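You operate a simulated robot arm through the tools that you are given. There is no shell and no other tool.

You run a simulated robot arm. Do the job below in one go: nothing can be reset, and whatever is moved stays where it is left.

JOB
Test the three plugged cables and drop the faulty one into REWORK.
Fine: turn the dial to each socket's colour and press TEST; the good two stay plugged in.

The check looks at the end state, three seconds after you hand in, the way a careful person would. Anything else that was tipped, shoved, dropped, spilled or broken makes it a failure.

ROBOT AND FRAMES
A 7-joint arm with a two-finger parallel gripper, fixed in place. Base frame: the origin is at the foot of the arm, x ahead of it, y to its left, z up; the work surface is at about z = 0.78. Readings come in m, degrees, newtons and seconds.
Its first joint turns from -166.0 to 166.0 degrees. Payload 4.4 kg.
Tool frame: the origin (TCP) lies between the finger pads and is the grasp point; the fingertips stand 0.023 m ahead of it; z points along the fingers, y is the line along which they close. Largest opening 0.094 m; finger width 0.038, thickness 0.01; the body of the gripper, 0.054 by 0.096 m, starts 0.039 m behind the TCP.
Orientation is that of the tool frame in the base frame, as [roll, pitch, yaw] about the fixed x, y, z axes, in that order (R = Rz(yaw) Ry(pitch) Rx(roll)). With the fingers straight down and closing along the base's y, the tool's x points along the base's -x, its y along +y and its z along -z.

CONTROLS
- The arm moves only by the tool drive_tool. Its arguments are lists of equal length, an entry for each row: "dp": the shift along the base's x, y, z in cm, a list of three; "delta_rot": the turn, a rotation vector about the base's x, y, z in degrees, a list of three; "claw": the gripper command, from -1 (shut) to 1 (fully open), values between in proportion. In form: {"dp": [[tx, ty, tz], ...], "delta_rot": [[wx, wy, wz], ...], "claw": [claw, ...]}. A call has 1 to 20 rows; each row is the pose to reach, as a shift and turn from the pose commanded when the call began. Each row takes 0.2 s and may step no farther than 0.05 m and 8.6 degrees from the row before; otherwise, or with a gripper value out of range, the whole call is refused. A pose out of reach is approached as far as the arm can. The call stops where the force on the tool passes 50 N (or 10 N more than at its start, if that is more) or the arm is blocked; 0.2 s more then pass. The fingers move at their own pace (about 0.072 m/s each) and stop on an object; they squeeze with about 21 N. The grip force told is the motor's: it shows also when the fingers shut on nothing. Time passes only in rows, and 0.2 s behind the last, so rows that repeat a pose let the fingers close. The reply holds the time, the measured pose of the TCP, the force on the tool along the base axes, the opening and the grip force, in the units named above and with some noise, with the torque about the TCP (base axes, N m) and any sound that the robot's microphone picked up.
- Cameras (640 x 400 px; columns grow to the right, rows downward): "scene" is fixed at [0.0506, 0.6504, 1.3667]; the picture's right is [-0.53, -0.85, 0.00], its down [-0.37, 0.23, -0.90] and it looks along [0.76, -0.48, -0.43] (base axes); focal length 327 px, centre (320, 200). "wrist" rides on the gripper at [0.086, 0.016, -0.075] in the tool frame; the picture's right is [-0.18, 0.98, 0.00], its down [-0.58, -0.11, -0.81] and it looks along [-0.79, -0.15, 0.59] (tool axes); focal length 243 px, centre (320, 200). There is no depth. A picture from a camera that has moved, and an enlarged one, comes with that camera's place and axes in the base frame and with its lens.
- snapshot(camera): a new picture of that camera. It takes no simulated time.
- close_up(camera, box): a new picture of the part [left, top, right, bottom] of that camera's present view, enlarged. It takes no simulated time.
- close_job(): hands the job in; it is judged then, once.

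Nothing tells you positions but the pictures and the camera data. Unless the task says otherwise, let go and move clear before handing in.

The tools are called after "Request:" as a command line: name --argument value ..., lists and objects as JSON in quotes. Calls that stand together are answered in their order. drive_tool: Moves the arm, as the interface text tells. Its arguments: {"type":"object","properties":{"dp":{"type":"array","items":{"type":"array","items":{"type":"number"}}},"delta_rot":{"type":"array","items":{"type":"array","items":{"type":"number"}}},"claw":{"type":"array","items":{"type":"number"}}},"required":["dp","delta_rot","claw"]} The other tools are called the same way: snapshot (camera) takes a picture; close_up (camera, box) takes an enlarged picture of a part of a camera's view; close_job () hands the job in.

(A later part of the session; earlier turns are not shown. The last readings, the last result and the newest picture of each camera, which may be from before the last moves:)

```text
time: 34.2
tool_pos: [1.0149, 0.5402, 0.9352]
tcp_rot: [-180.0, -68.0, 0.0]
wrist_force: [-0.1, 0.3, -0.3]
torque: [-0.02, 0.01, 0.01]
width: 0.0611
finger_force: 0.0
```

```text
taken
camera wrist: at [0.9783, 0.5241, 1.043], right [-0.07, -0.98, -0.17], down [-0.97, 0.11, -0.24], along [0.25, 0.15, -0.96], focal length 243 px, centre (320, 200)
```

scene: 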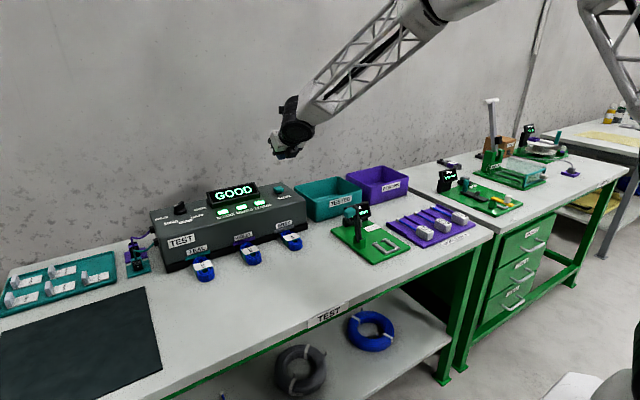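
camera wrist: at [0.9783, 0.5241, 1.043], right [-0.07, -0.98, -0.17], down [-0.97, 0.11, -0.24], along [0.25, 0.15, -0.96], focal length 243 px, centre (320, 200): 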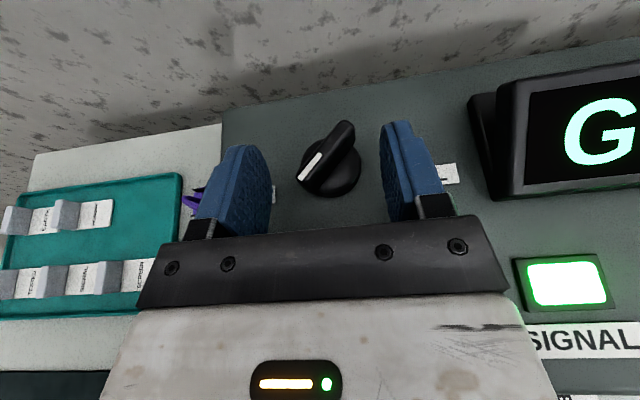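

The bar is centred between the pads. I'll lower 5 mm for a better overlap and then close to square it with VIOLET.

Request:
drive_tool --dp '[[0, 0, -0.3], [0, 0, -0.5], [0, 0, -0.5], [0, 0, -0.5], [0, 0, -0.5], [0, 0, -0.5], [0, 0, -0.5]]' --delta_rot '[[0, 0, 0], [0, 0, 0], [0, 0, 0], [0, 0, 0], [0, 0, 0], [0, 0, 0], [0, 0, 0]]' --claw '[0.3, 0.0, -0.3, -0.5, -0.8, -1, -1]'

Request:
snapshot --camera "wrist"

Request:
close_up --camera "wrist" --box '[220, 90, 460, 240]'

```text
time: 35.8
tool_pos: [1.0156, 0.5391, 0.9321]
tcp_rot: [-180.0, -68.1, -0.1]
wrist_force: [-0.9, -18.4, 8.9]
torque: [-1.64, -0.29, -0.38]
width: 0.0343
finger_force: 45.1
```

```text
taken
camera wrist: at [0.9785, 0.5237, 1.0393], right [-0.07, -0.98, -0.17], down [-0.97, 0.11, -0.24], along [0.25, 0.15, -0.96], focal length 243 px, centre (320, 200)
```

wrist: 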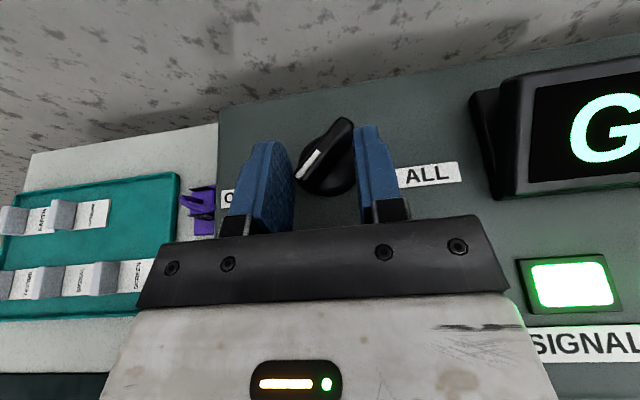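

```text
2.67 times, centred on (340, 165) of wrist
camera zoom: at [0.9785, 0.5237, 1.0393], right [-0.07, -0.98, -0.17], down [-0.97, 0.11, -0.24], along [0.25, 0.15, -0.96], focal length 647 px, centre (267, 293)
```

zoom: 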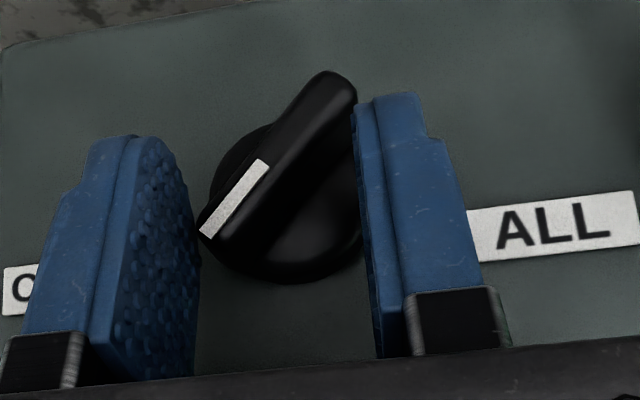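

The wide pads are pinching the dial's round base, not the bar. I'll open, raise about 1 cm to clear the base, and close again.

Request:
drive_tool --dp '[[0, 0, 0], [0, 0, 0], [0, 0, 0.5], [0, 0, 1.1], [0, 0, 1.1]]' --delta_rot '[[0, 0, 0], [0, 0, 0], [0, 0, 0], [0, 0, 0], [0, 0, 0]]' --claw '[0, 0.3, 0.3, 0.3, 0.3]'

Request:
close_up --camera "wrist" --box '[220, 90, 460, 240]'

```text
time: 37.0
tool_pos: [1.0163, 0.5401, 0.9418]
tcp_rot: [180.0, -68.0, 0.1]
wrist_force: [0.4, 0.9, 0.2]
torque: [-0.01, 0.0, 0.03]
width: 0.0613
finger_force: 0.0
```

```text
2.67 times, centred on (340, 165) of wrist
camera zoom: at [0.9784, 0.5241, 1.0501], right [-0.07, -0.98, -0.17], down [-0.97, 0.11, -0.24], along [0.25, 0.15, -0.96], focal length 647 px, centre (267, 293)
```

zoom: 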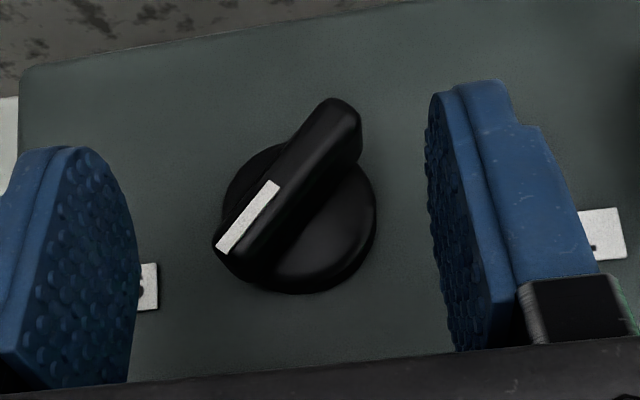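

Request:
drive_tool --dp '[[0, -0.1, 0], [0, -0.1, 0], [0, -0.1, 0], [0, -0.1, 0]]' --delta_rot '[[0, 0, 0], [0, 0, 0], [0, 0, 0], [0, 0, 0]]' --claw '[0, -0.3, -0.5, -0.5]'

Request:
close_up --camera "wrist" --box '[220, 90, 460, 240]'

```text
time: 38.0
tool_pos: [1.0159, 0.538, 0.941]
tcp_rot: [179.9, -68.1, -0.1]
wrist_force: [0.7, 0.4, 0.6]
torque: [-0.03, -0.02, 0.0]
width: 0.0237
finger_force: 0.5
```

```text
2.67 times, centred on (340, 165) of wrist
camera zoom: at [0.9787, 0.522, 1.0498], right [-0.07, -0.98, -0.17], down [-0.97, 0.11, -0.24], along [0.25, 0.15, -0.96], focal length 647 px, centre (267, 293)
```

zoom: 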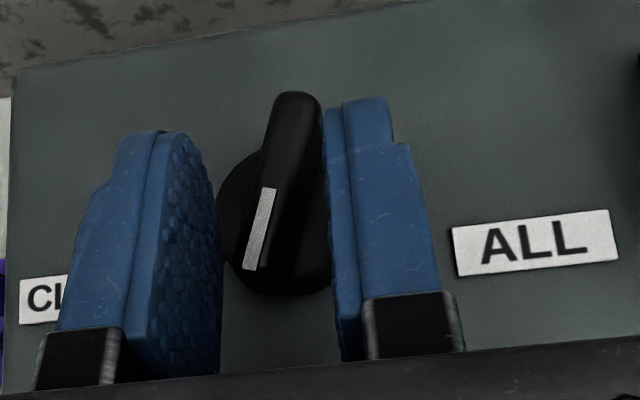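

It's working: the bar is turning towards VIOLET. Closing the rest of the way.

Request:
drive_tool --dp '[[0, 0.1, 0], [0, 0.1, 0], [0, 0.1, 0], [0, 0.1, 0]]' --delta_rot '[[0, 0, 0], [0, 0, 0], [0, 0, 0], [0, 0, 0]]' --claw '[-0.6, -0.7, -0.9, -1]'

Request:
close_up --camera "wrist" --box '[220, 90, 460, 240]'

```text
time: 39.0
tool_pos: [1.0153, 0.5378, 0.9416]
tcp_rot: [-180.0, -68.0, -0.2]
wrist_force: [-1.4, -25.7, 0.5]
torque: [-0.35, -0.19, -0.51]
width: 0.0108
finger_force: 44.7
```

```text
2.67 times, centred on (340, 165) of wrist
camera zoom: at [0.9791, 0.522, 1.0494], right [-0.07, -0.98, -0.17], down [-0.97, 0.11, -0.24], along [0.25, 0.15, -0.96], focal length 647 px, centre (267, 293)
```

zoom: 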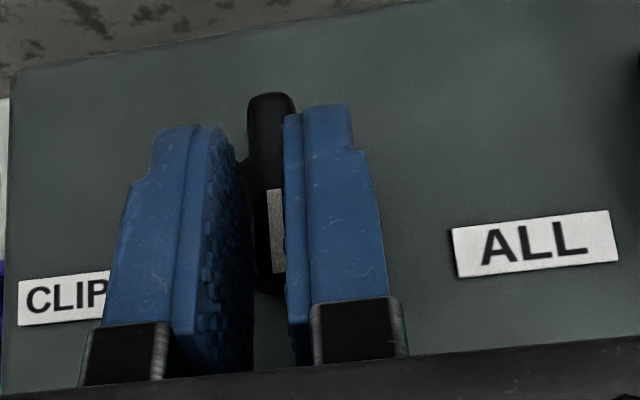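

The bar is now square, pointing at VIOLET. I'll relax the side load (shift −y a little), open, back off and check.

Request:
drive_tool --dp '[[0, -0.2, 0], [0, -0.3, 0], [0, -0.3, 0], [0, -0.3, 0]]' --delta_rot '[[0, 0, 0], [0, 0, 0], [0, 0, 0], [0, 0, 0]]' --claw '[-1, -1, -0.4, 0]'

Request:
drive_tool --dp '[[-2, 0, 0.5], [-4, 0, 1.5], [-7, 0, 3], [-9, 0, 5], [-9, 0, 5]]' --delta_rot '[[0, 0, 0], [0, 0, 0], [0, 0, 0], [0, 0, 0], [0, 0, 0]]' --claw '[0.1, 0.1, 0.1, 0.1, 0.1]'

Request:
snapshot --camera "wrist"

Request:
close_up --camera "wrist" --box '[220, 40, 460, 190]'

```text
time: 40.0
tool_pos: [1.0159, 0.5376, 0.9403]
tcp_rot: [-180.0, -68.0, 0.0]
wrist_force: [0.1, -0.5, -0.1]
torque: [-0.01, 0.0, -0.01]
width: 0.0471
finger_force: 0.1
```

```text
time: 41.2
tool_pos: [0.924, 0.5365, 0.9912]
tcp_rot: [-179.9, -68.0, 0.1]
wrist_force: [0.4, 0.8, 0.7]
torque: [-0.02, 0.05, 0.01]
width: 0.0516
finger_force: 0.2
```

```text
taken
camera wrist: at [0.8876, 0.5208, 1.0989], right [-0.07, -0.98, -0.17], down [-0.97, 0.11, -0.24], along [0.25, 0.15, -0.96], focal length 243 px, centre (320, 200)
```

wrist: 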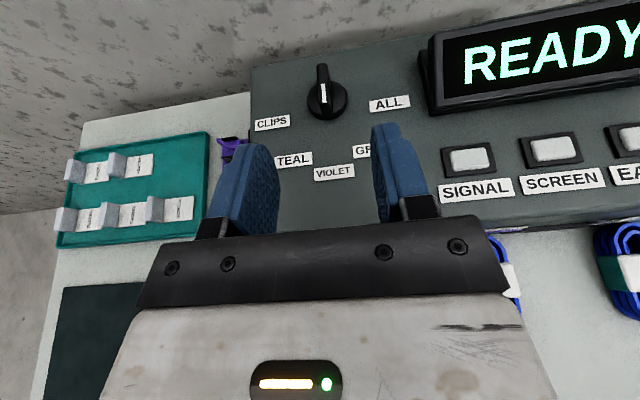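

```text
2.67 times, centred on (340, 115) of wrist
camera zoom: at [0.8876, 0.5208, 1.0989], right [-0.07, -0.98, -0.17], down [-0.97, 0.11, -0.24], along [0.25, 0.15, -0.96], focal length 647 px, centre (267, 427)
```

zoom: 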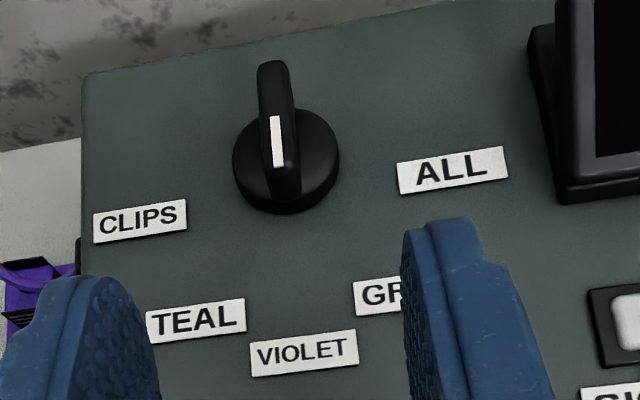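

The dial is on VIOLET and the display reset to READY. Back to the TEST button by the same high route.

Request:
drive_tool --dp '[[-1, -1, 3], [-3, -3, 6], [-5, -7, 8], [-5, -11, 8], [-5, -15, 8], [-4, -19, 8], [-3, -23, 8], [-1, -27, 8], [1, -30, 7], [3, -32, 6], [3, -32, 6]]' --delta_rot '[[0, 0, 0], [0, 4, 0], [0, 8, 0], [0, 12, 0], [0, 16, 0], [0, 20, 0], [0, 23, 0], [0, 23, 0], [0, 23, 0], [0, 23, 0], [0, 23, 0]]' --claw '[-1, -1, -1, -1, -1, -1, -1, -1, -1, -1, -1]'

Request:
snapshot --camera "wrist"

```text
time: 43.6
tool_pos: [0.9552, 0.2174, 1.0532]
tcp_rot: [179.9, -45.0, 0.1]
wrist_force: [-0.5, -0.7, -1.0]
torque: [0.01, 0.04, 0.02]
width: 0.0001
finger_force: 21.0
```

```text
taken
camera wrist: at [0.9624, 0.2015, 1.1667], right [-0.13, -0.98, -0.13], down [-0.98, 0.11, 0.16], along [-0.14, 0.15, -0.98], focal length 243 px, centre (320, 200)
```

wrist: 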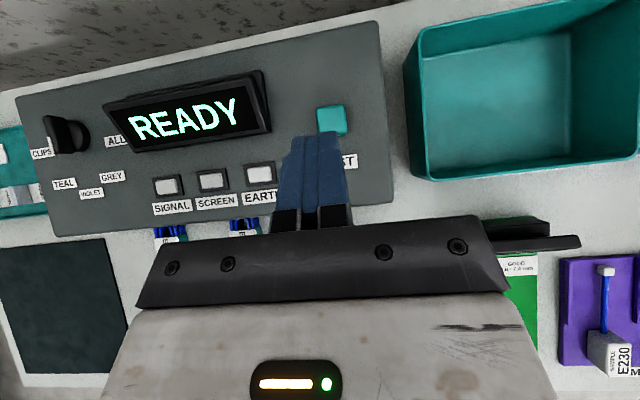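

Same hover pose as before, and the button is in view at (332, 119). Now the press.

Request:
drive_tool --dp '[[2, 0, -3], [4, 0, -6], [4.5, 0, -9], [4.5, 0, -10], [4.5, 0, -10.4], [4.5, 0, -10.8], [4.5, 0, -11.1], [4.5, 0, -11.4]]' --delta_rot '[[0, 0, 0], [0, 0, 0], [0, 0, 0], [0, 0, 0], [0, 0, 0], [0, 0, 0], [0, 0, 0], [0, 0, 0]]' --claw '[-1, -1, -1, -1, -1, -1, -1, -1]'

Request:
close_up --camera "scene" --box '[180, 140, 340, 240]'

```text
time: 45.4
tool_pos: [1.0014, 0.2178, 0.9377]
tcp_rot: [-180.0, -45.1, -0.1]
wrist_force: [-1.3, -1.9, 8.2]
torque: [-0.05, 0.0, -0.01]
width: 0.0
finger_force: 21.1
heard: click
```

```text
4.00 times, centred on (260, 190) of scene
camera zoom: at [0.0506, 0.6504, 1.3667], right [-0.53, -0.85, 0.0], down [-0.37, 0.23, -0.9], along [0.76, -0.48, -0.43], focal length 1307 px, centre (560, 240)
```

zoom: 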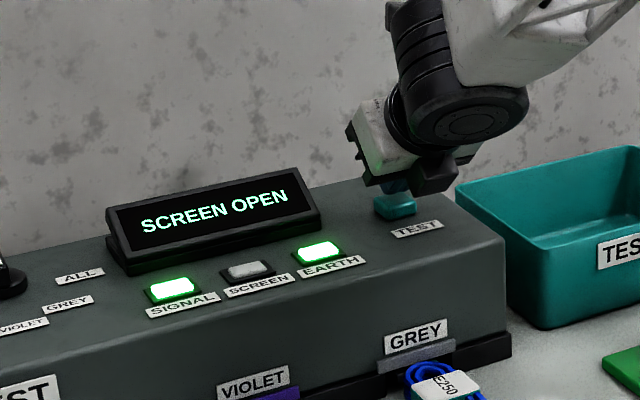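

VIOLET shows SCREEN OPEN, so E302 is faulty. I'll still test GREY as asked: lift, return to the dial, and push the pointer end towards −y with the closed fingers' flank.

Request:
drive_tool --dp '[[0, 0, 2], [-1, 0, 5], [-3, 0, 9], [-5, 2, 12], [-8, 5, 13], [-10, 9, 13], [-10, 13, 13], [-10, 17, 12], [-10, 21, 11], [-9, 25, 10], [-8, 29, 8], [-7, 33, 6.5], [-7, 34.5, 5], [-7, 34.5, 5]]' --delta_rot '[[0, 0, 0], [0, 0, 0], [0, 0, 0], [0, 0, 0], [0, 0, 0], [0, -4, 0], [0, -8, 0], [0, -12, 0], [0, -16, 0], [0, -20, 0], [0, -23, 0], [0, -23, 0], [0, -23, 0], [0, -23, 0]]' --claw '[-1, -1, -1, -1, -1, -1, -1, -1, -1, -1, -1, -1, -1, -1]'

Request:
snapshot --camera "wrist"

Request:
close_up --camera "scene" --box '[140, 160, 300, 280]'

```text
time: 48.4
tool_pos: [0.93, 0.5604, 0.9874]
tcp_rot: [179.9, -67.9, 0.0]
wrist_force: [-0.4, -0.9, -0.3]
torque: [0.0, -0.04, -0.01]
width: 0.0
finger_force: 20.4
```

```text
taken
camera wrist: at [0.8932, 0.5442, 1.0957], right [-0.07, -0.98, -0.17], down [-0.97, 0.11, -0.24], along [0.25, 0.15, -0.96], focal length 243 px, centre (320, 200)
```

wrist: 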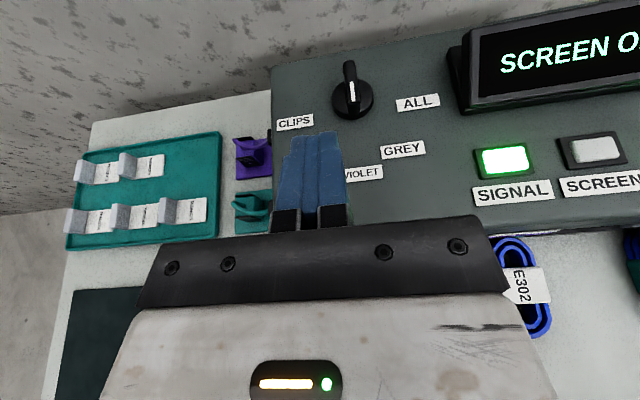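

```text
3.33 times, centred on (220, 220) of scene
camera zoom: at [0.0506, 0.6504, 1.3667], right [-0.53, -0.85, 0.0], down [-0.37, 0.23, -0.9], along [0.76, -0.48, -0.43], focal length 1089 px, centre (653, 133)
```

zoom: 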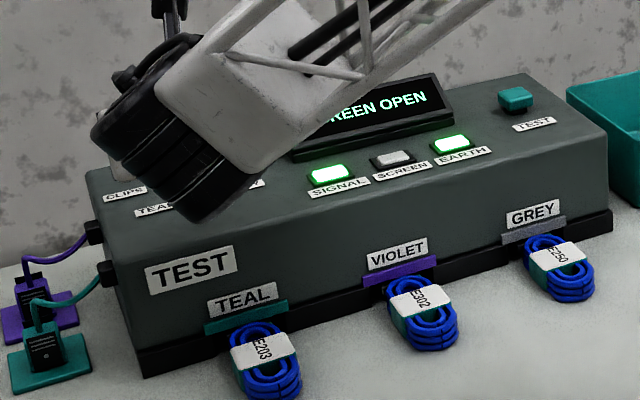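

Now I'll move to the +y side of the bar, just above the dial's base height.

Request:
drive_tool --dp '[[2, 0, -2], [4, 0, -3.5], [5.5, 0, -4.6], [7, 0, -4.6], [7.7, 0, -4.6], [7.7, 0, -4.6]]' --delta_rot '[[0, 0, 0], [0, 0, 0], [0, 0, 0], [0, 0, 0], [0, 0, 0], [0, 0, 0]]' --claw '[-1, -1, -1, -1, -1, -1]'

Request:
close_up --camera "wrist" --box '[220, 90, 460, 240]'

```text
time: 49.8
tool_pos: [1.0076, 0.5614, 0.942]
tcp_rot: [179.9, -68.1, 0.0]
wrist_force: [-0.4, 0.3, -0.3]
torque: [-0.05, 0.01, -0.02]
width: 0.0
finger_force: 21.1
```

```text
2.67 times, centred on (340, 165) of wrist
camera zoom: at [0.9714, 0.5447, 1.0503], right [-0.07, -0.98, -0.17], down [-0.97, 0.11, -0.24], along [0.25, 0.15, -0.96], focal length 647 px, centre (267, 293)
```

zoom: 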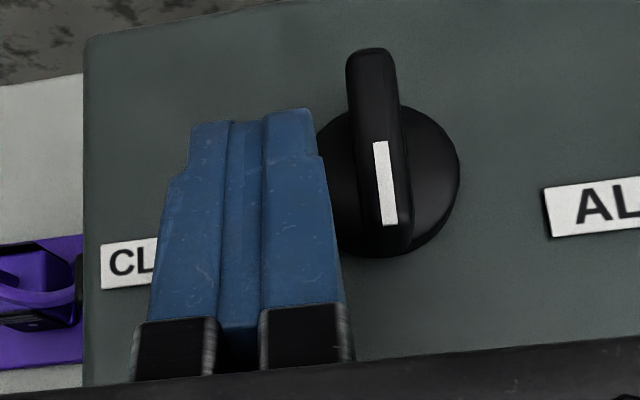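

Request:
drive_tool --dp '[[-0.5, -0.3, 0], [-0.5, -0.7, 0], [-0.5, -1.0, 0], [-0.5, -1.3, 0], [-0.5, -1.3, 0]]' --delta_rot '[[0, 0, 0], [0, 0, 0], [0, 0, 0], [0, 0, 0], [0, 0, 0]]' --claw '[-1, -1, -1, -1, -1]'

Request:
close_up --camera "wrist" --box '[220, 90, 460, 240]'

```text
time: 51.0
tool_pos: [1.0025, 0.5483, 0.9421]
tcp_rot: [179.9, -68.0, 0.0]
wrist_force: [-3.6, 2.1, 3.5]
torque: [0.0, 0.04, 0.03]
width: 0.0
finger_force: 21.2
```

```text
2.67 times, centred on (340, 165) of wrist
camera zoom: at [0.9661, 0.5328, 1.0503], right [-0.07, -0.98, -0.17], down [-0.97, 0.11, -0.24], along [0.25, 0.15, -0.96], focal length 647 px, centre (267, 293)
```

zoom: 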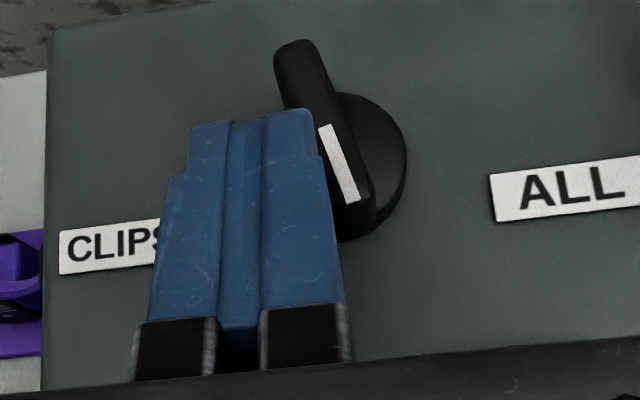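

Request:
drive_tool --dp '[[0, -0.2, 0], [0, -0.4, 0], [0, -0.5, 0], [0, -0.5, 0]]' --delta_rot '[[0, 0, 0], [0, 0, 0], [0, 0, 0], [0, 0, 0]]' --claw '[-1, -1, -1, -1]'

Request:
close_up --camera "wrist" --box '[220, 90, 460, 240]'

```text
time: 52.0
tool_pos: [1.003, 0.5435, 0.9412]
tcp_rot: [180.0, -67.9, 0.1]
wrist_force: [-0.5, 0.8, 1.7]
torque: [0.02, 0.0, 0.0]
width: 0.0002
finger_force: 20.9
```

```text
2.67 times, centred on (340, 165) of wrist
camera zoom: at [0.9664, 0.5275, 1.0495], right [-0.07, -0.98, -0.17], down [-0.97, 0.11, -0.24], along [0.25, 0.15, -0.96], focal length 647 px, centre (267, 293)
```

zoom: 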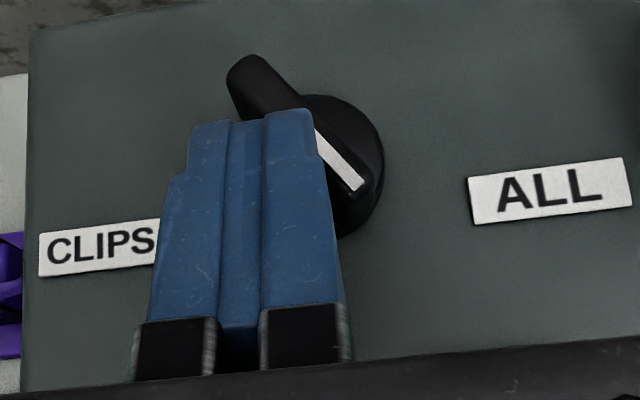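

About 28° past VIOLET now; GREY needs 45°. Pushing a bit further.

Request:
drive_tool --dp '[[0, -0.2, 0], [0, -0.4, 0], [0, -0.45, 0], [0, -0.45, 0]]' --delta_rot '[[0, 0, 0], [0, 0, 0], [0, 0, 0], [0, 0, 0]]' --claw '[-1, -1, -1, -1]'

Request:
close_up --camera "wrist" --box '[220, 90, 460, 240]'

```text
time: 53.0
tool_pos: [1.0038, 0.54, 0.9419]
tcp_rot: [180.0, -68.0, -0.1]
wrist_force: [-1.0, 0.4, 0.9]
torque: [0.03, -0.01, 0.03]
width: 0.0001
finger_force: 20.8
```

```text
2.67 times, centred on (340, 165) of wrist
camera zoom: at [0.9663, 0.5236, 1.0489], right [-0.07, -0.98, -0.17], down [-0.97, 0.11, -0.24], along [0.25, 0.15, -0.96], focal length 647 px, centre (267, 293)
```

zoom: 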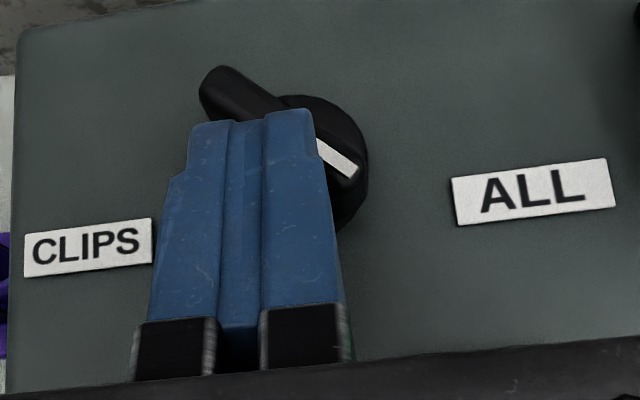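

That looks close to 45°. Backing off to check.

Request:
drive_tool --dp '[[-0.5, 0.6, 0.2], [-2, 0.8, 1.5], [-4, 0.8, 3], [-6, 0.4, 5], [-8, 0, 6], [-8, 0, 6]]' --delta_rot '[[0, 0, 0], [0, 0, 0], [0, 0, 0], [0, 0, 0], [0, 0, 0], [0, 0, 0]]' --claw '[-1, -1, -1, -1, -1, -1]'

Request:
close_up --camera "wrist" --box '[220, 40, 460, 190]'

```text
time: 54.4
tool_pos: [0.9235, 0.54, 1.0021]
tcp_rot: [180.0, -67.9, 0.0]
wrist_force: [-0.2, 0.4, -0.3]
torque: [-0.02, -0.03, 0.04]
width: 0.0
finger_force: 21.3
```

```text
2.67 times, centred on (340, 115) of wrist
camera zoom: at [0.8854, 0.5232, 1.1104], right [-0.07, -0.98, -0.17], down [-0.97, 0.11, -0.24], along [0.25, 0.15, -0.96], focal length 647 px, centre (267, 427)
```

zoom: 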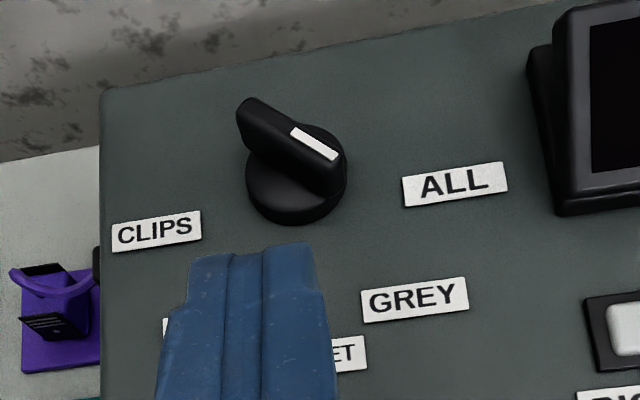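

The dial sits at about 45°, on GREY. Now to the TEST button again.

Request:
drive_tool --dp '[[-1, -1, 2], [-3, -3, 5], [-5, -7, 7], [-5, -11, 7], [-5, -15, 7], [-4, -19, 7], [-3, -23, 7], [-1, -27, 7], [1, -30, 6], [3, -32.2, 5], [3, -32.2, 5]]' --delta_rot '[[0, 0, 0], [0, 4, 0], [0, 8, 0], [0, 12, 0], [0, 16, 0], [0, 20, 0], [0, 23, 0], [0, 23, 0], [0, 23, 0], [0, 23, 0], [0, 23, 0]]' --claw '[-1, -1, -1, -1, -1, -1, -1, -1, -1, -1, -1]'

Request:
snapshot --camera "wrist"

```text
time: 56.8
tool_pos: [0.9543, 0.2157, 1.049]
tcp_rot: [180.0, -45.0, 0.1]
wrist_force: [0.2, -0.5, -0.4]
torque: [0.02, -0.02, 0.03]
width: 0.0
finger_force: 21.1
```

```text
taken
camera wrist: at [0.9608, 0.1998, 1.163], right [-0.13, -0.98, -0.13], down [-0.98, 0.11, 0.16], along [-0.14, 0.15, -0.98], focal length 243 px, centre (320, 200)
```

wrist: 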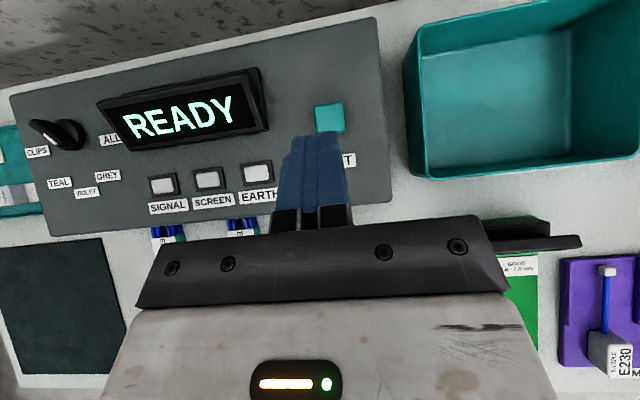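

Display is READY and the tool hovers in front of the button. Pressing TEST.

Request:
drive_tool --dp '[[2, 0, -3], [4, 0.1, -6], [4.6, 0.2, -8.6], [4.6, 0.2, -9.6], [4.6, 0.2, -10], [4.6, 0.2, -10.4], [4.6, 0.2, -10.7], [4.6, 0.2, -11]]' --delta_rot '[[0, 0, 0], [0, 0, 0], [0, 0, 0], [0, 0, 0], [0, 0, 0], [0, 0, 0], [0, 0, 0], [0, 0, 0]]' --claw '[-1, -1, -1, -1, -1, -1, -1, -1]'

Request:
close_up --camera "scene" --box '[180, 140, 340, 240]'

```text
time: 58.6
tool_pos: [0.9991, 0.2194, 0.9414]
tcp_rot: [180.0, -45.0, 0.0]
wrist_force: [1.1, 0.5, 3.3]
torque: [0.02, 0.0, 0.01]
width: 0.0002
finger_force: 21.6
heard: click
```

```text
4.00 times, centred on (260, 190) of scene
camera zoom: at [0.0506, 0.6504, 1.3667], right [-0.53, -0.85, 0.0], down [-0.37, 0.23, -0.9], along [0.76, -0.48, -0.43], focal length 1307 px, centre (560, 240)
```

zoom: 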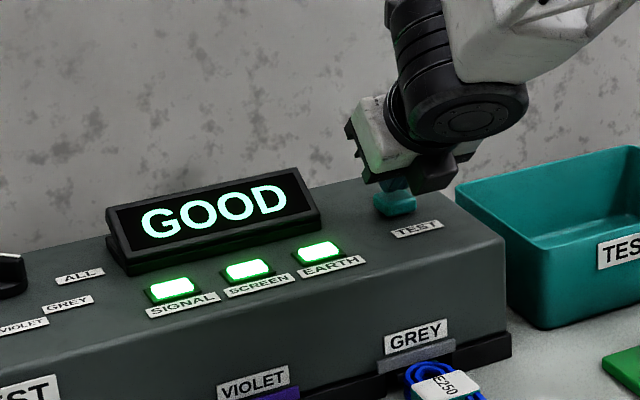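

GREY (E250) is GOOD, so only VIOLET (E302) is faulty. I'll retreat, straighten the tool and flip it back 180°, so the wrist camera is on the robot side while I grab the cable.

Request:
drive_tool --dp '[[0, 0, 2], [-1, 0, 5], [-3, 0, 9], [-6, 1, 12], [-9, 3, 14], [-12, 5, 15], [-15, 7, 16], [-18, 9, 16], [-21, 11, 16], [-24, 13, 16], [-26, 15, 16], [-28, 16, 16], [-28, 16, 16]]' --delta_rot '[[0, 0, 0], [0, 0, 0], [0, 0, 0], [0, 5, 0], [0, 10, 0], [0, 15, 0], [0, 20, 0], [0, 25, 0], [0, 30, 0], [0, 35, 0], [0, 40, 0], [0, 45, 0], [0, 45, 0]]' --claw '[-1, -1, -1, -1, -1, -1, -1, -1, -1, -1, -1, -1, -1]'

Request:
drive_tool --dp '[[0, 0, 0], [0, 0, 0], [0, 0, 0], [0, 0, 0], [0, 0, 0], [0, 0, 0], [0, 0, 0], [0, 0, 0], [0, 0, 0], [0, 0, 0], [0, 0, 0], [0, 0, 0]]' --delta_rot '[[0, 0, -8], [0, 0, -16], [0, 0, -24], [0, 0, -32], [0, 0, -40], [0, 0, -48], [0, 0, -56], [0, 0, -64], [0, 0, -72], [0, 0, -80], [0, 0, -88], [0, 0, -90]]' --claw '[1, 1, 1, 1, 1, 1, 1, 1, 1, 1, 1, 1]'

Request:
drive_tool --dp '[[0, 0, 0], [0, 0, 0], [0, 0, 0], [0, 0, 0], [0, 0, 0], [0, 0, 0], [0, 0, 0], [0, 0, 0], [0, 0, 0], [0, 0, 0], [0, 0, 0], [0, 0, 0], [0, 0, 0]]' --delta_rot '[[0, 0, -8], [0, 0, -16], [0, 0, -24], [0, 0, -32], [0, 0, -40], [0, 0, -48], [0, 0, -56], [0, 0, -64], [0, 0, -72], [0, 0, -80], [0, 0, -88], [0, 0, -90], [0, 0, -90]]' --claw '[1, 1, 1, 1, 1, 1, 1, 1, 1, 1, 1, 1, 1]'

Request:
snapshot --camera "wrist"

Request:
snapshot --camera "scene"

```text
time: 61.4
tool_pos: [0.7181, 0.3805, 1.1005]
tcp_rot: [180.0, 0.0, -0.1]
wrist_force: [0.7, -0.8, 0.5]
torque: [0.03, -0.01, 0.0]
width: 0.0
finger_force: 22.0
```

```text
time: 64.0
tool_pos: [0.7189, 0.3797, 1.1009]
tcp_rot: [180.0, 0.0, -90.1]
wrist_force: [-0.5, 1.0, -0.9]
torque: [0.0, -0.01, -0.01]
width: 0.0939
finger_force: 0.1
```

```text
time: 66.8
tool_pos: [0.7203, 0.3797, 1.1018]
tcp_rot: [-180.0, 0.0, -179.9]
wrist_force: [0.9, -0.2, -0.7]
torque: [-0.01, -0.01, 0.04]
width: 0.0944
finger_force: 0.0
```

```text
taken
camera wrist: at [0.6322, 0.3958, 1.1759], right [0.18, 0.98, 0.0], down [0.58, -0.11, 0.81], along [0.79, -0.15, -0.59], focal length 243 px, centre (320, 200)
```

wrist: 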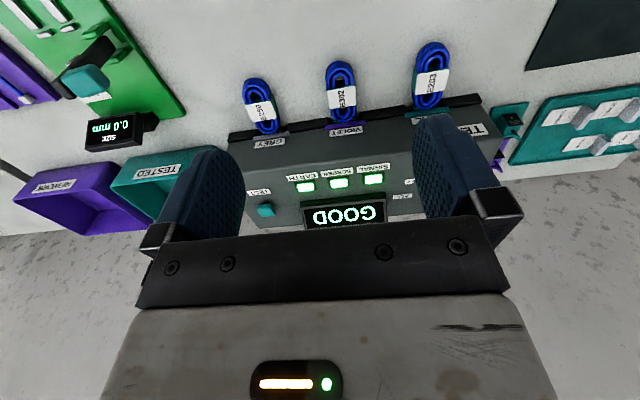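

```text
taken
```

scene: 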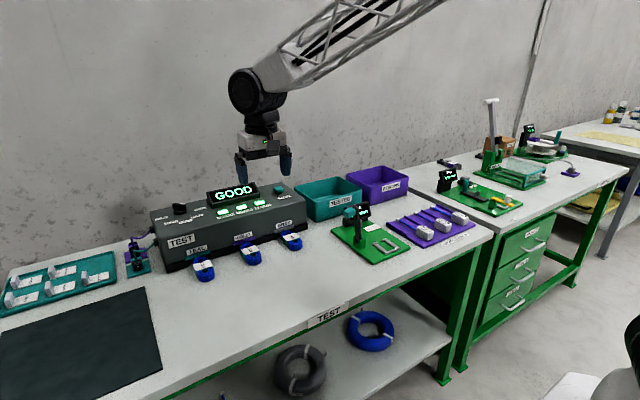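

Request:
close_up --camera "wrist" --box '[280, 40, 424, 140]'

Request:
close_up --camera "scene" --box '[216, 220, 296, 280]'

```text
4.00 times, centred on (352, 90) of wrist
camera zoom: at [0.6322, 0.3958, 1.1759], right [0.18, 0.98, 0.0], down [0.58, -0.11, 0.81], along [0.79, -0.15, -0.59], focal length 970 px, centre (192, 640)
```

zoom: 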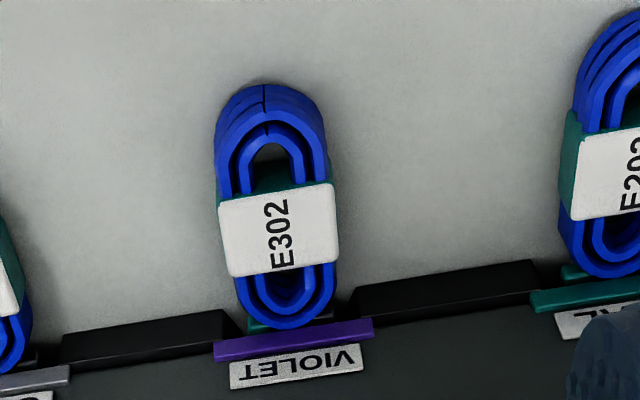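

```text
6.67 times, centred on (256, 250) of scene
camera zoom: at [0.0506, 0.6504, 1.3667], right [-0.53, -0.85, 0.0], down [-0.37, 0.23, -0.9], along [0.76, -0.48, -0.43], focal length 2178 px, centre (747, -133)
```

zoom: 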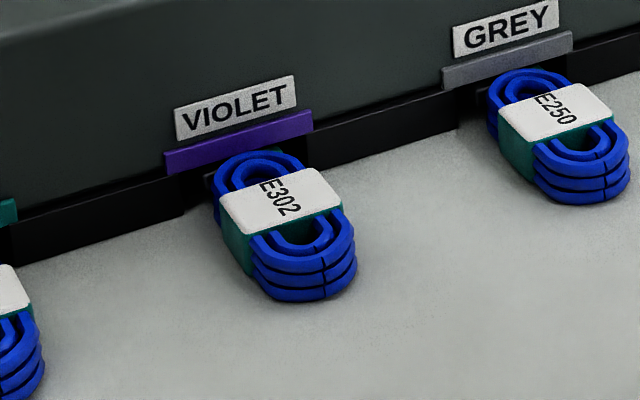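

E302's coil has its sleeve centred near (0.85, 0.39), top z≈0.81, and is about 45 mm wide along y. I'll descend over it with open fingers.

Request:
drive_tool --dp '[[2, 0.2, -4], [4, 0.5, -8], [7, 0.8, -11], [10, 1, -14], [12, 1, -17], [12, 1, -19], [12, 1, -19]]' --delta_rot '[[0, 0, 0], [0, 0, 0], [0, 0, 0], [0, 0, 0], [0, 0, 0], [0, 0, 0], [0, 0, 0]]' --claw '[1, 1, 1, 1, 1, 1, 1]'

Request:
snapshot --camera "wrist"

Request:
close_up --camera "scene" --box '[180, 160, 340, 280]'

```text
time: 68.4
tool_pos: [0.8411, 0.3904, 0.909]
tcp_rot: [-179.9, 0.0, -179.9]
wrist_force: [-0.6, -0.4, -1.0]
torque: [-0.01, -0.01, -0.01]
width: 0.0938
finger_force: 0.1
```

```text
taken
camera wrist: at [0.7532, 0.4063, 0.984], right [0.18, 0.98, 0.0], down [0.58, -0.11, 0.81], along [0.79, -0.15, -0.59], focal length 243 px, centre (320, 200)
```

wrist: 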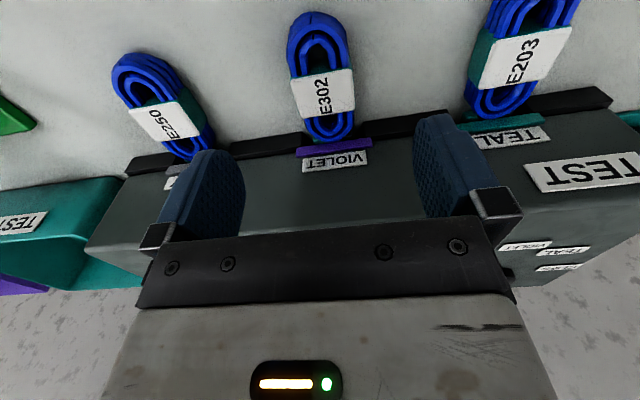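

```text
3.33 times, centred on (260, 220) of scene
camera zoom: at [0.0506, 0.6504, 1.3667], right [-0.53, -0.85, 0.0], down [-0.37, 0.23, -0.9], along [0.76, -0.48, -0.43], focal length 1089 px, centre (520, 133)
```

zoom: 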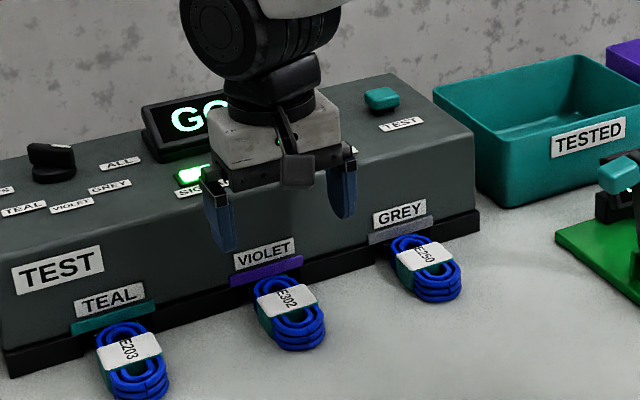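

Aligned. I'll lean the hand 8° back for clearance from the box and descend to z≈0.81.

Request:
drive_tool --dp '[[0, 0, -2], [0, 0, -4], [0, 0, -6], [0, 0, -8], [0, 0, -9], [0, 0, -9.8], [0, 0, -9.8]]' --delta_rot '[[0, -4, 0], [0, -8, 0], [0, -8, 0], [0, -8, 0], [0, -8, 0], [0, -8, 0], [0, -8, 0]]' --claw '[1, 1, 1, 1, 1, 1, 1]'

Request:
snapshot --camera "wrist"

Request:
close_up --camera "scene" --box '[180, 160, 340, 280]'

```text
time: 70.0
tool_pos: [0.8382, 0.3884, 0.8118]
tcp_rot: [-180.0, 7.9, 180.0]
wrist_force: [0.4, 0.3, 0.4]
torque: [0.0, 0.0, 0.0]
width: 0.0939
finger_force: 0.1
```

```text
taken
camera wrist: at [0.7427, 0.4057, 0.8745], right [0.18, 0.98, 0.03], down [0.46, -0.11, 0.88], along [0.87, -0.15, -0.48], focal length 243 px, centre (320, 200)
```

wrist: 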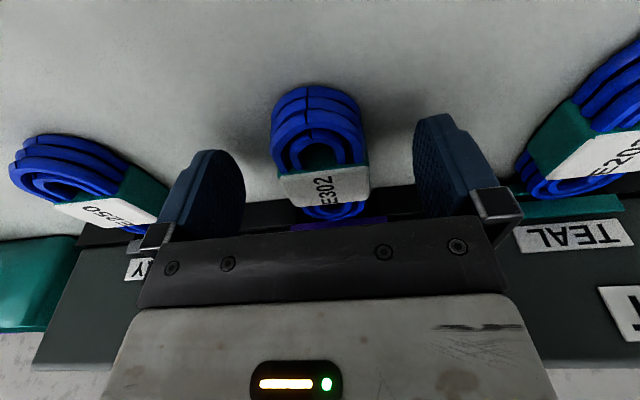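

```text
3.33 times, centred on (260, 220) of scene
camera zoom: at [0.0506, 0.6504, 1.3667], right [-0.53, -0.85, 0.0], down [-0.37, 0.23, -0.9], along [0.76, -0.48, -0.43], focal length 1089 px, centre (520, 133)
```

zoom: 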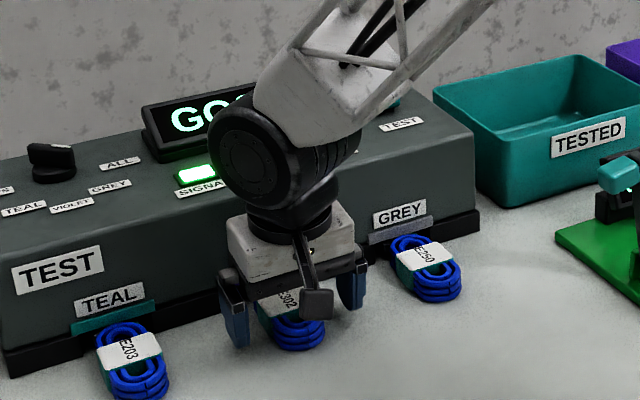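

The coil sits between the fingers with no contact. Closing on the sleeve.

Request:
drive_tool --dp '[[0.2, 0, -0.2], [0.2, 0, -0.2], [0.2, 0, -0.2], [0.2, 0, -0.2], [0.2, 0, -0.2], [0.2, 0, -0.2]]' --delta_rot '[[0, 0, 0], [0, 0, 0], [0, 0, 0], [0, 0, 0], [0, 0, 0], [0, 0, 0]]' --claw '[0.6, 0.3, 0.1, 0, -1, -1]'

Request:
snapshot --camera "wrist"

```text
time: 71.4
tool_pos: [0.8409, 0.3899, 0.8112]
tcp_rot: [-180.0, 8.0, 180.0]
wrist_force: [0.1, -0.3, 0.3]
torque: [0.03, 0.02, 0.0]
width: 0.0456
finger_force: 21.3
```

```text
taken
camera wrist: at [0.7444, 0.4056, 0.8727], right [0.18, 0.98, 0.03], down [0.46, -0.11, 0.88], along [0.87, -0.15, -0.48], focal length 243 px, centre (320, 200)
```

wrist: 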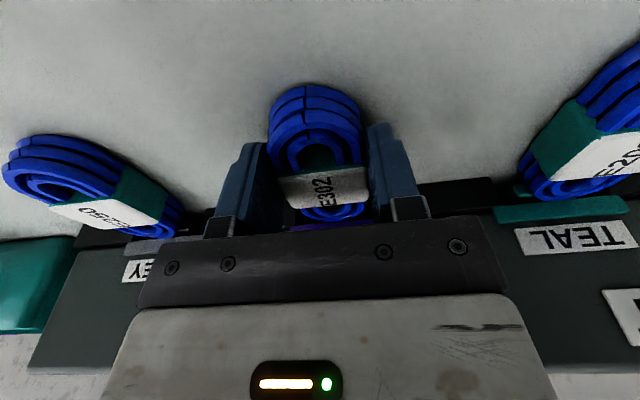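

The sleeve is gripped at 45.6 mm with no side load. Pulling straight back along −x to unplug it.

Request:
drive_tool --dp '[[-0.5, 0, 0], [-1.2, 0, 0], [-2, 0, 0], [-3, 0, 0], [-4, 0, 0], [-5, 0, 0], [-6, 0, 0], [-6, 0, 0]]' --delta_rot '[[0, 0, 0], [0, 0, 0], [0, 0, 0], [0, 0, 0], [0, 0, 0], [0, 0, 0], [0, 0, 0], [0, 0, 0]]' --claw '[-1, -1, -1, -1, -1, -1, -1, -1]'

Request:
snapshot --camera "wrist"

Request:
close_up --camera "scene" --box '[180, 160, 340, 280]'

```text
time: 73.2
tool_pos: [0.782, 0.3889, 0.8118]
tcp_rot: [180.0, 8.0, 179.9]
wrist_force: [0.3, -0.5, -0.6]
torque: [0.02, 0.04, -0.02]
width: 0.0454
finger_force: 21.1
```

```text
taken
camera wrist: at [0.6848, 0.4059, 0.8736], right [0.18, 0.98, 0.03], down [0.46, -0.11, 0.88], along [0.87, -0.15, -0.48], focal length 243 px, centre (320, 200)
```

wrist: 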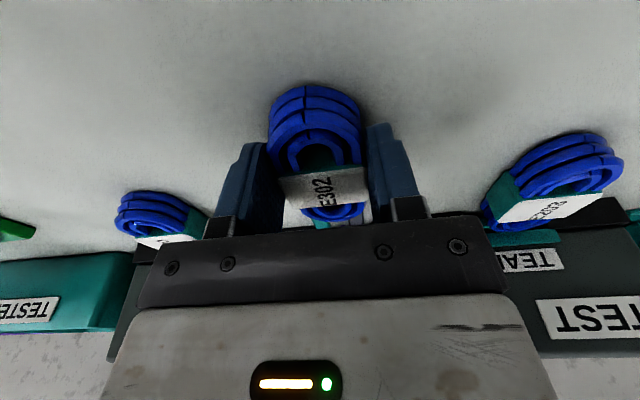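

```text
3.33 times, centred on (260, 220) of scene
camera zoom: at [0.0506, 0.6504, 1.3667], right [-0.53, -0.85, 0.0], down [-0.37, 0.23, -0.9], along [0.76, -0.48, -0.43], focal length 1089 px, centre (520, 133)
```

zoom: 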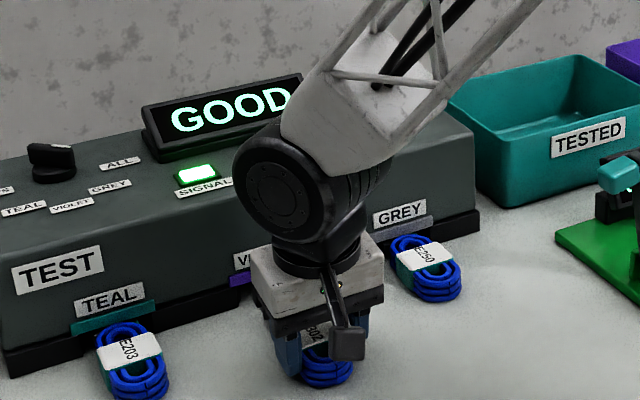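

It came out cleanly and the other two stayed put. Lifting high and moving towards REWORK.

Request:
drive_tool --dp '[[-1, 0, 3], [-2, 0, 7], [-2, 0, 11], [-2, 0, 15], [-2, -2, 19], [-2, -5, 22], [-2, -9, 24], [-2, -13.5, 24], [-2, -18, 24], [-2, -22.5, 24], [-1, -27, 24], [0, -31.5, 24], [1, -36, 24], [2, -40, 24], [2, -44, 24], [2, -47, 24], [2, -47, 24]]' --delta_rot '[[0, 0, 0], [0, 0, 0], [0, 0, 0], [0, 4, 0], [0, 8, 0], [0, 8, 0], [0, 8, 0], [0, 8, 0], [0, 8, 0], [0, 8, 0], [0, 8, 0], [0, 8, 0], [0, 8, 0], [0, 8, 0], [0, 8, 0], [0, 8, 0], [0, 8, 0]]' --claw '[-1, -1, -1, -1, -1, -1, -1, -1, -1, -1, -1, -1, -1, -1, -1, -1, -1]'

Request:
snapshot --camera "wrist"

Request:
snapshot --camera "scene"

```text
time: 76.8
tool_pos: [0.7979, -0.0818, 1.0517]
tcp_rot: [179.9, 0.0, -179.9]
wrist_force: [0.2, -0.6, -0.5]
torque: [0.0, 0.0, 0.02]
width: 0.0457
finger_force: 20.5
```

```text
taken
camera wrist: at [0.7126, -0.0654, 1.1266], right [0.18, 0.98, 0.0], down [0.58, -0.11, 0.81], along [0.79, -0.15, -0.59], focal length 243 px, centre (320, 200)
```

wrist: 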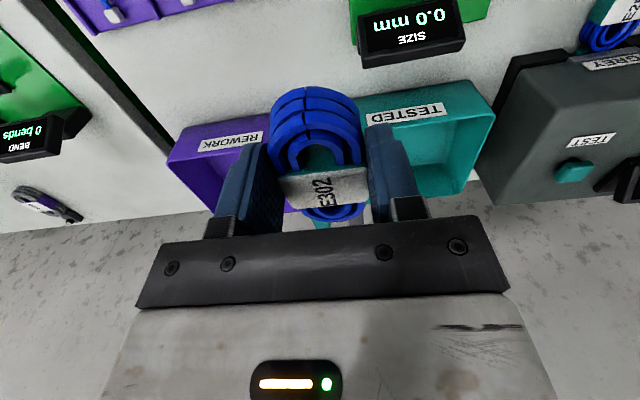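

```text
taken
```

scene: 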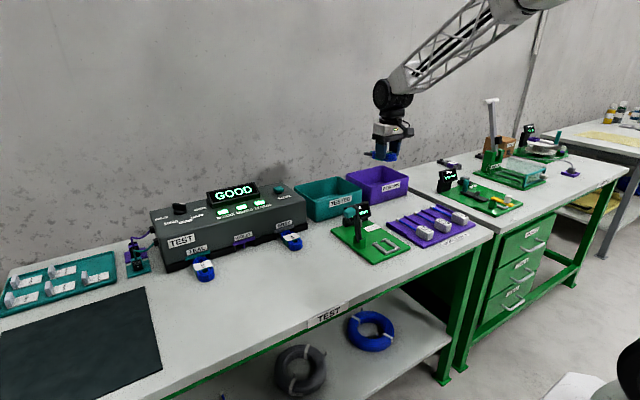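

Request:
close_up --camera "scene" --box '[290, 140, 430, 240]'

Request:
close_up --camera "wrist" --box '[150, 60, 310, 240]'

```text
4.00 times, centred on (360, 190) of scene
camera zoom: at [0.0506, 0.6504, 1.3667], right [-0.53, -0.85, 0.0], down [-0.37, 0.23, -0.9], along [0.76, -0.48, -0.43], focal length 1307 px, centre (160, 240)
```

zoom: 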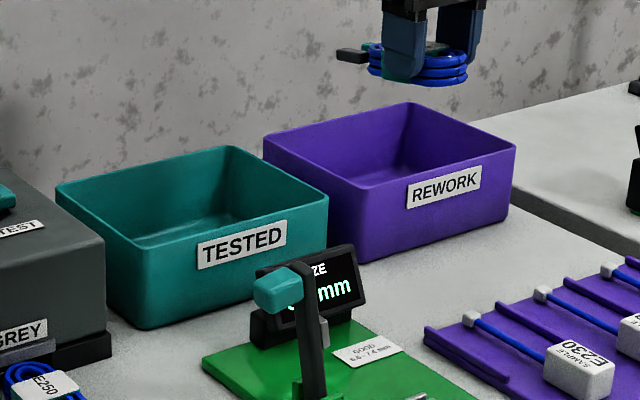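

```text
2.22 times, centred on (230, 150) of wrist
camera zoom: at [0.7126, -0.0654, 1.1266], right [0.18, 0.98, 0.0], down [0.58, -0.11, 0.81], along [0.79, -0.15, -0.59], focal length 539 px, centre (520, 311)
```

zoom: 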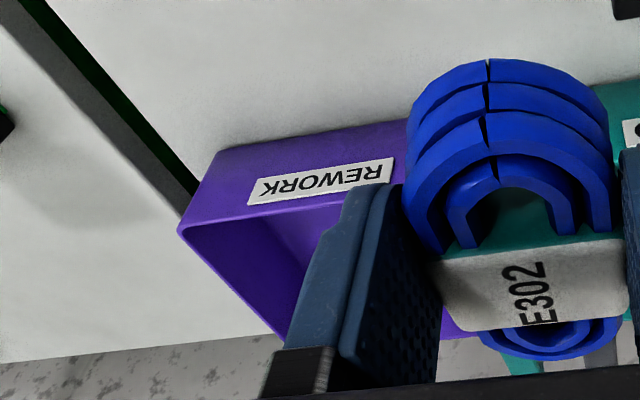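

The REWORK bin spans roughly x 0.935–1.093, y −0.347…−0.143, with its rim at z≈0.865. I'll move in with a 30° forward tilt so the coil hangs over its middle.

Request:
drive_tool --dp '[[1, -3, 0], [2, -6, 0], [4, -10, 0], [6, -13, 0], [8, -15, 0], [11, -16.3, 0], [14, -16.3, 0], [17, -16.3, -1], [20, -16.3, -2], [20, -16.3, -2]]' --delta_rot '[[0, -4, 0], [0, -8, 0], [0, -12, 0], [0, -16, 0], [0, -20, 0], [0, -24, 0], [0, -28, 0], [0, -30, 0], [0, -30, 0], [0, -30, 0]]' --claw '[-1, -1, -1, -1, -1, -1, -1, -1, -1, -1]'

Request:
snapshot --camera "wrist"

Request:
close_up --camera "scene" --box '[290, 110, 450, 230]'

```text
time: 79.0
tool_pos: [0.9999, -0.2438, 1.0302]
tcp_rot: [-180.0, 30.0, 179.9]
wrist_force: [0.2, -0.4, -0.6]
torque: [0.01, 0.03, 0.01]
width: 0.0456
finger_force: 20.8
```

```text
taken
camera wrist: at [0.8877, -0.2268, 1.0524], right [0.16, 0.98, 0.09], down [0.1, -0.11, 0.99], along [0.98, -0.15, -0.12], focal length 243 px, centre (320, 200)
```

wrist: 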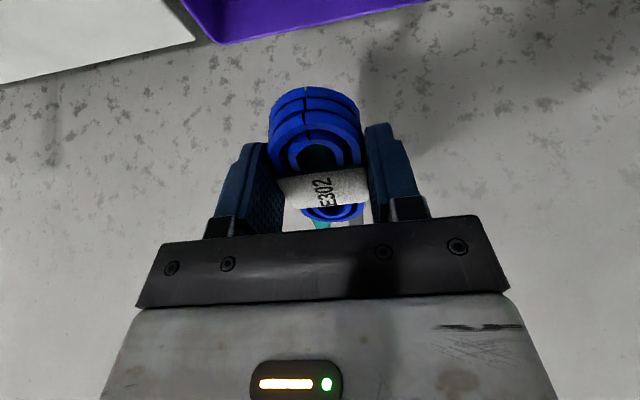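

```text
3.33 times, centred on (370, 170) of scene
camera zoom: at [0.0506, 0.6504, 1.3667], right [-0.53, -0.85, 0.0], down [-0.37, 0.23, -0.9], along [0.76, -0.48, -0.43], focal length 1089 px, centre (153, 300)
```

zoom: 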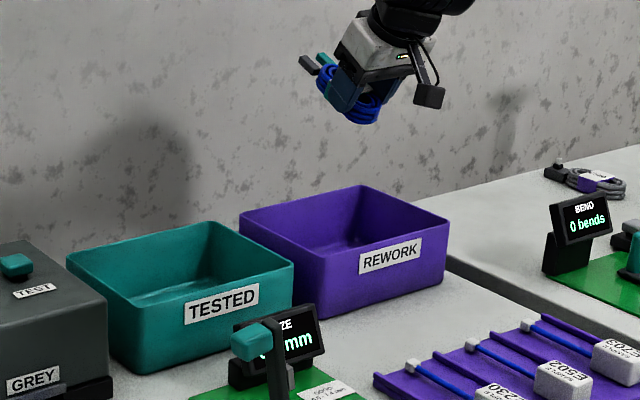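

Position matches the bin centre. Lowering towards the bin.

Request:
drive_tool --dp '[[0, 0, -3], [0, 0, -6], [0, 0, -9], [0, 0, -11], [0, 0, -12.5], [0, 0, -12.5]]' --delta_rot '[[0, 0, 0], [0, 0, 0], [0, 0, 0], [0, 0, 0], [0, 0, 0], [0, 0, 0]]' --claw '[-1, -1, -1, -1, -1, -1]'

Request:
snapshot --camera "wrist"

Request:
close_up --camera "scene" --box '[290, 110, 450, 230]'

```text
time: 80.4
tool_pos: [1.0011, -0.2449, 0.9049]
tcp_rot: [180.0, 30.0, 180.0]
wrist_force: [0.2, -0.4, -1.1]
torque: [0.02, 0.01, -0.02]
width: 0.0456
finger_force: 21.0
```

```text
taken
camera wrist: at [0.8891, -0.2284, 0.9265], right [0.16, 0.98, 0.09], down [0.1, -0.11, 0.99], along [0.98, -0.15, -0.12], focal length 243 px, centre (320, 200)
```

wrist: 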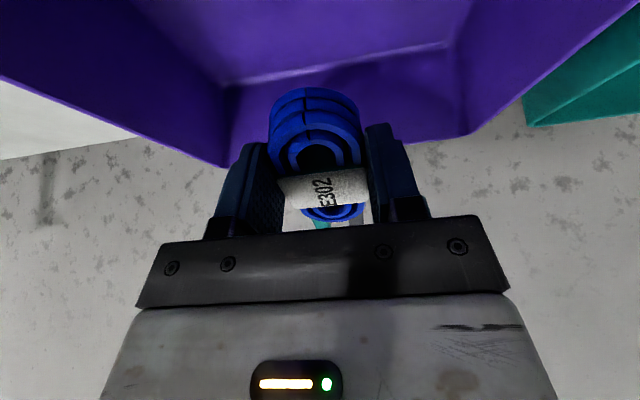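

```text
3.33 times, centred on (370, 170) of scene
camera zoom: at [0.0506, 0.6504, 1.3667], right [-0.53, -0.85, 0.0], down [-0.37, 0.23, -0.9], along [0.76, -0.48, -0.43], focal length 1089 px, centre (153, 300)
```

zoom: 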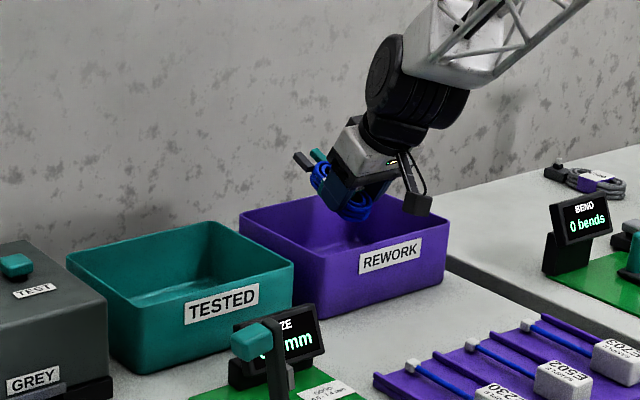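

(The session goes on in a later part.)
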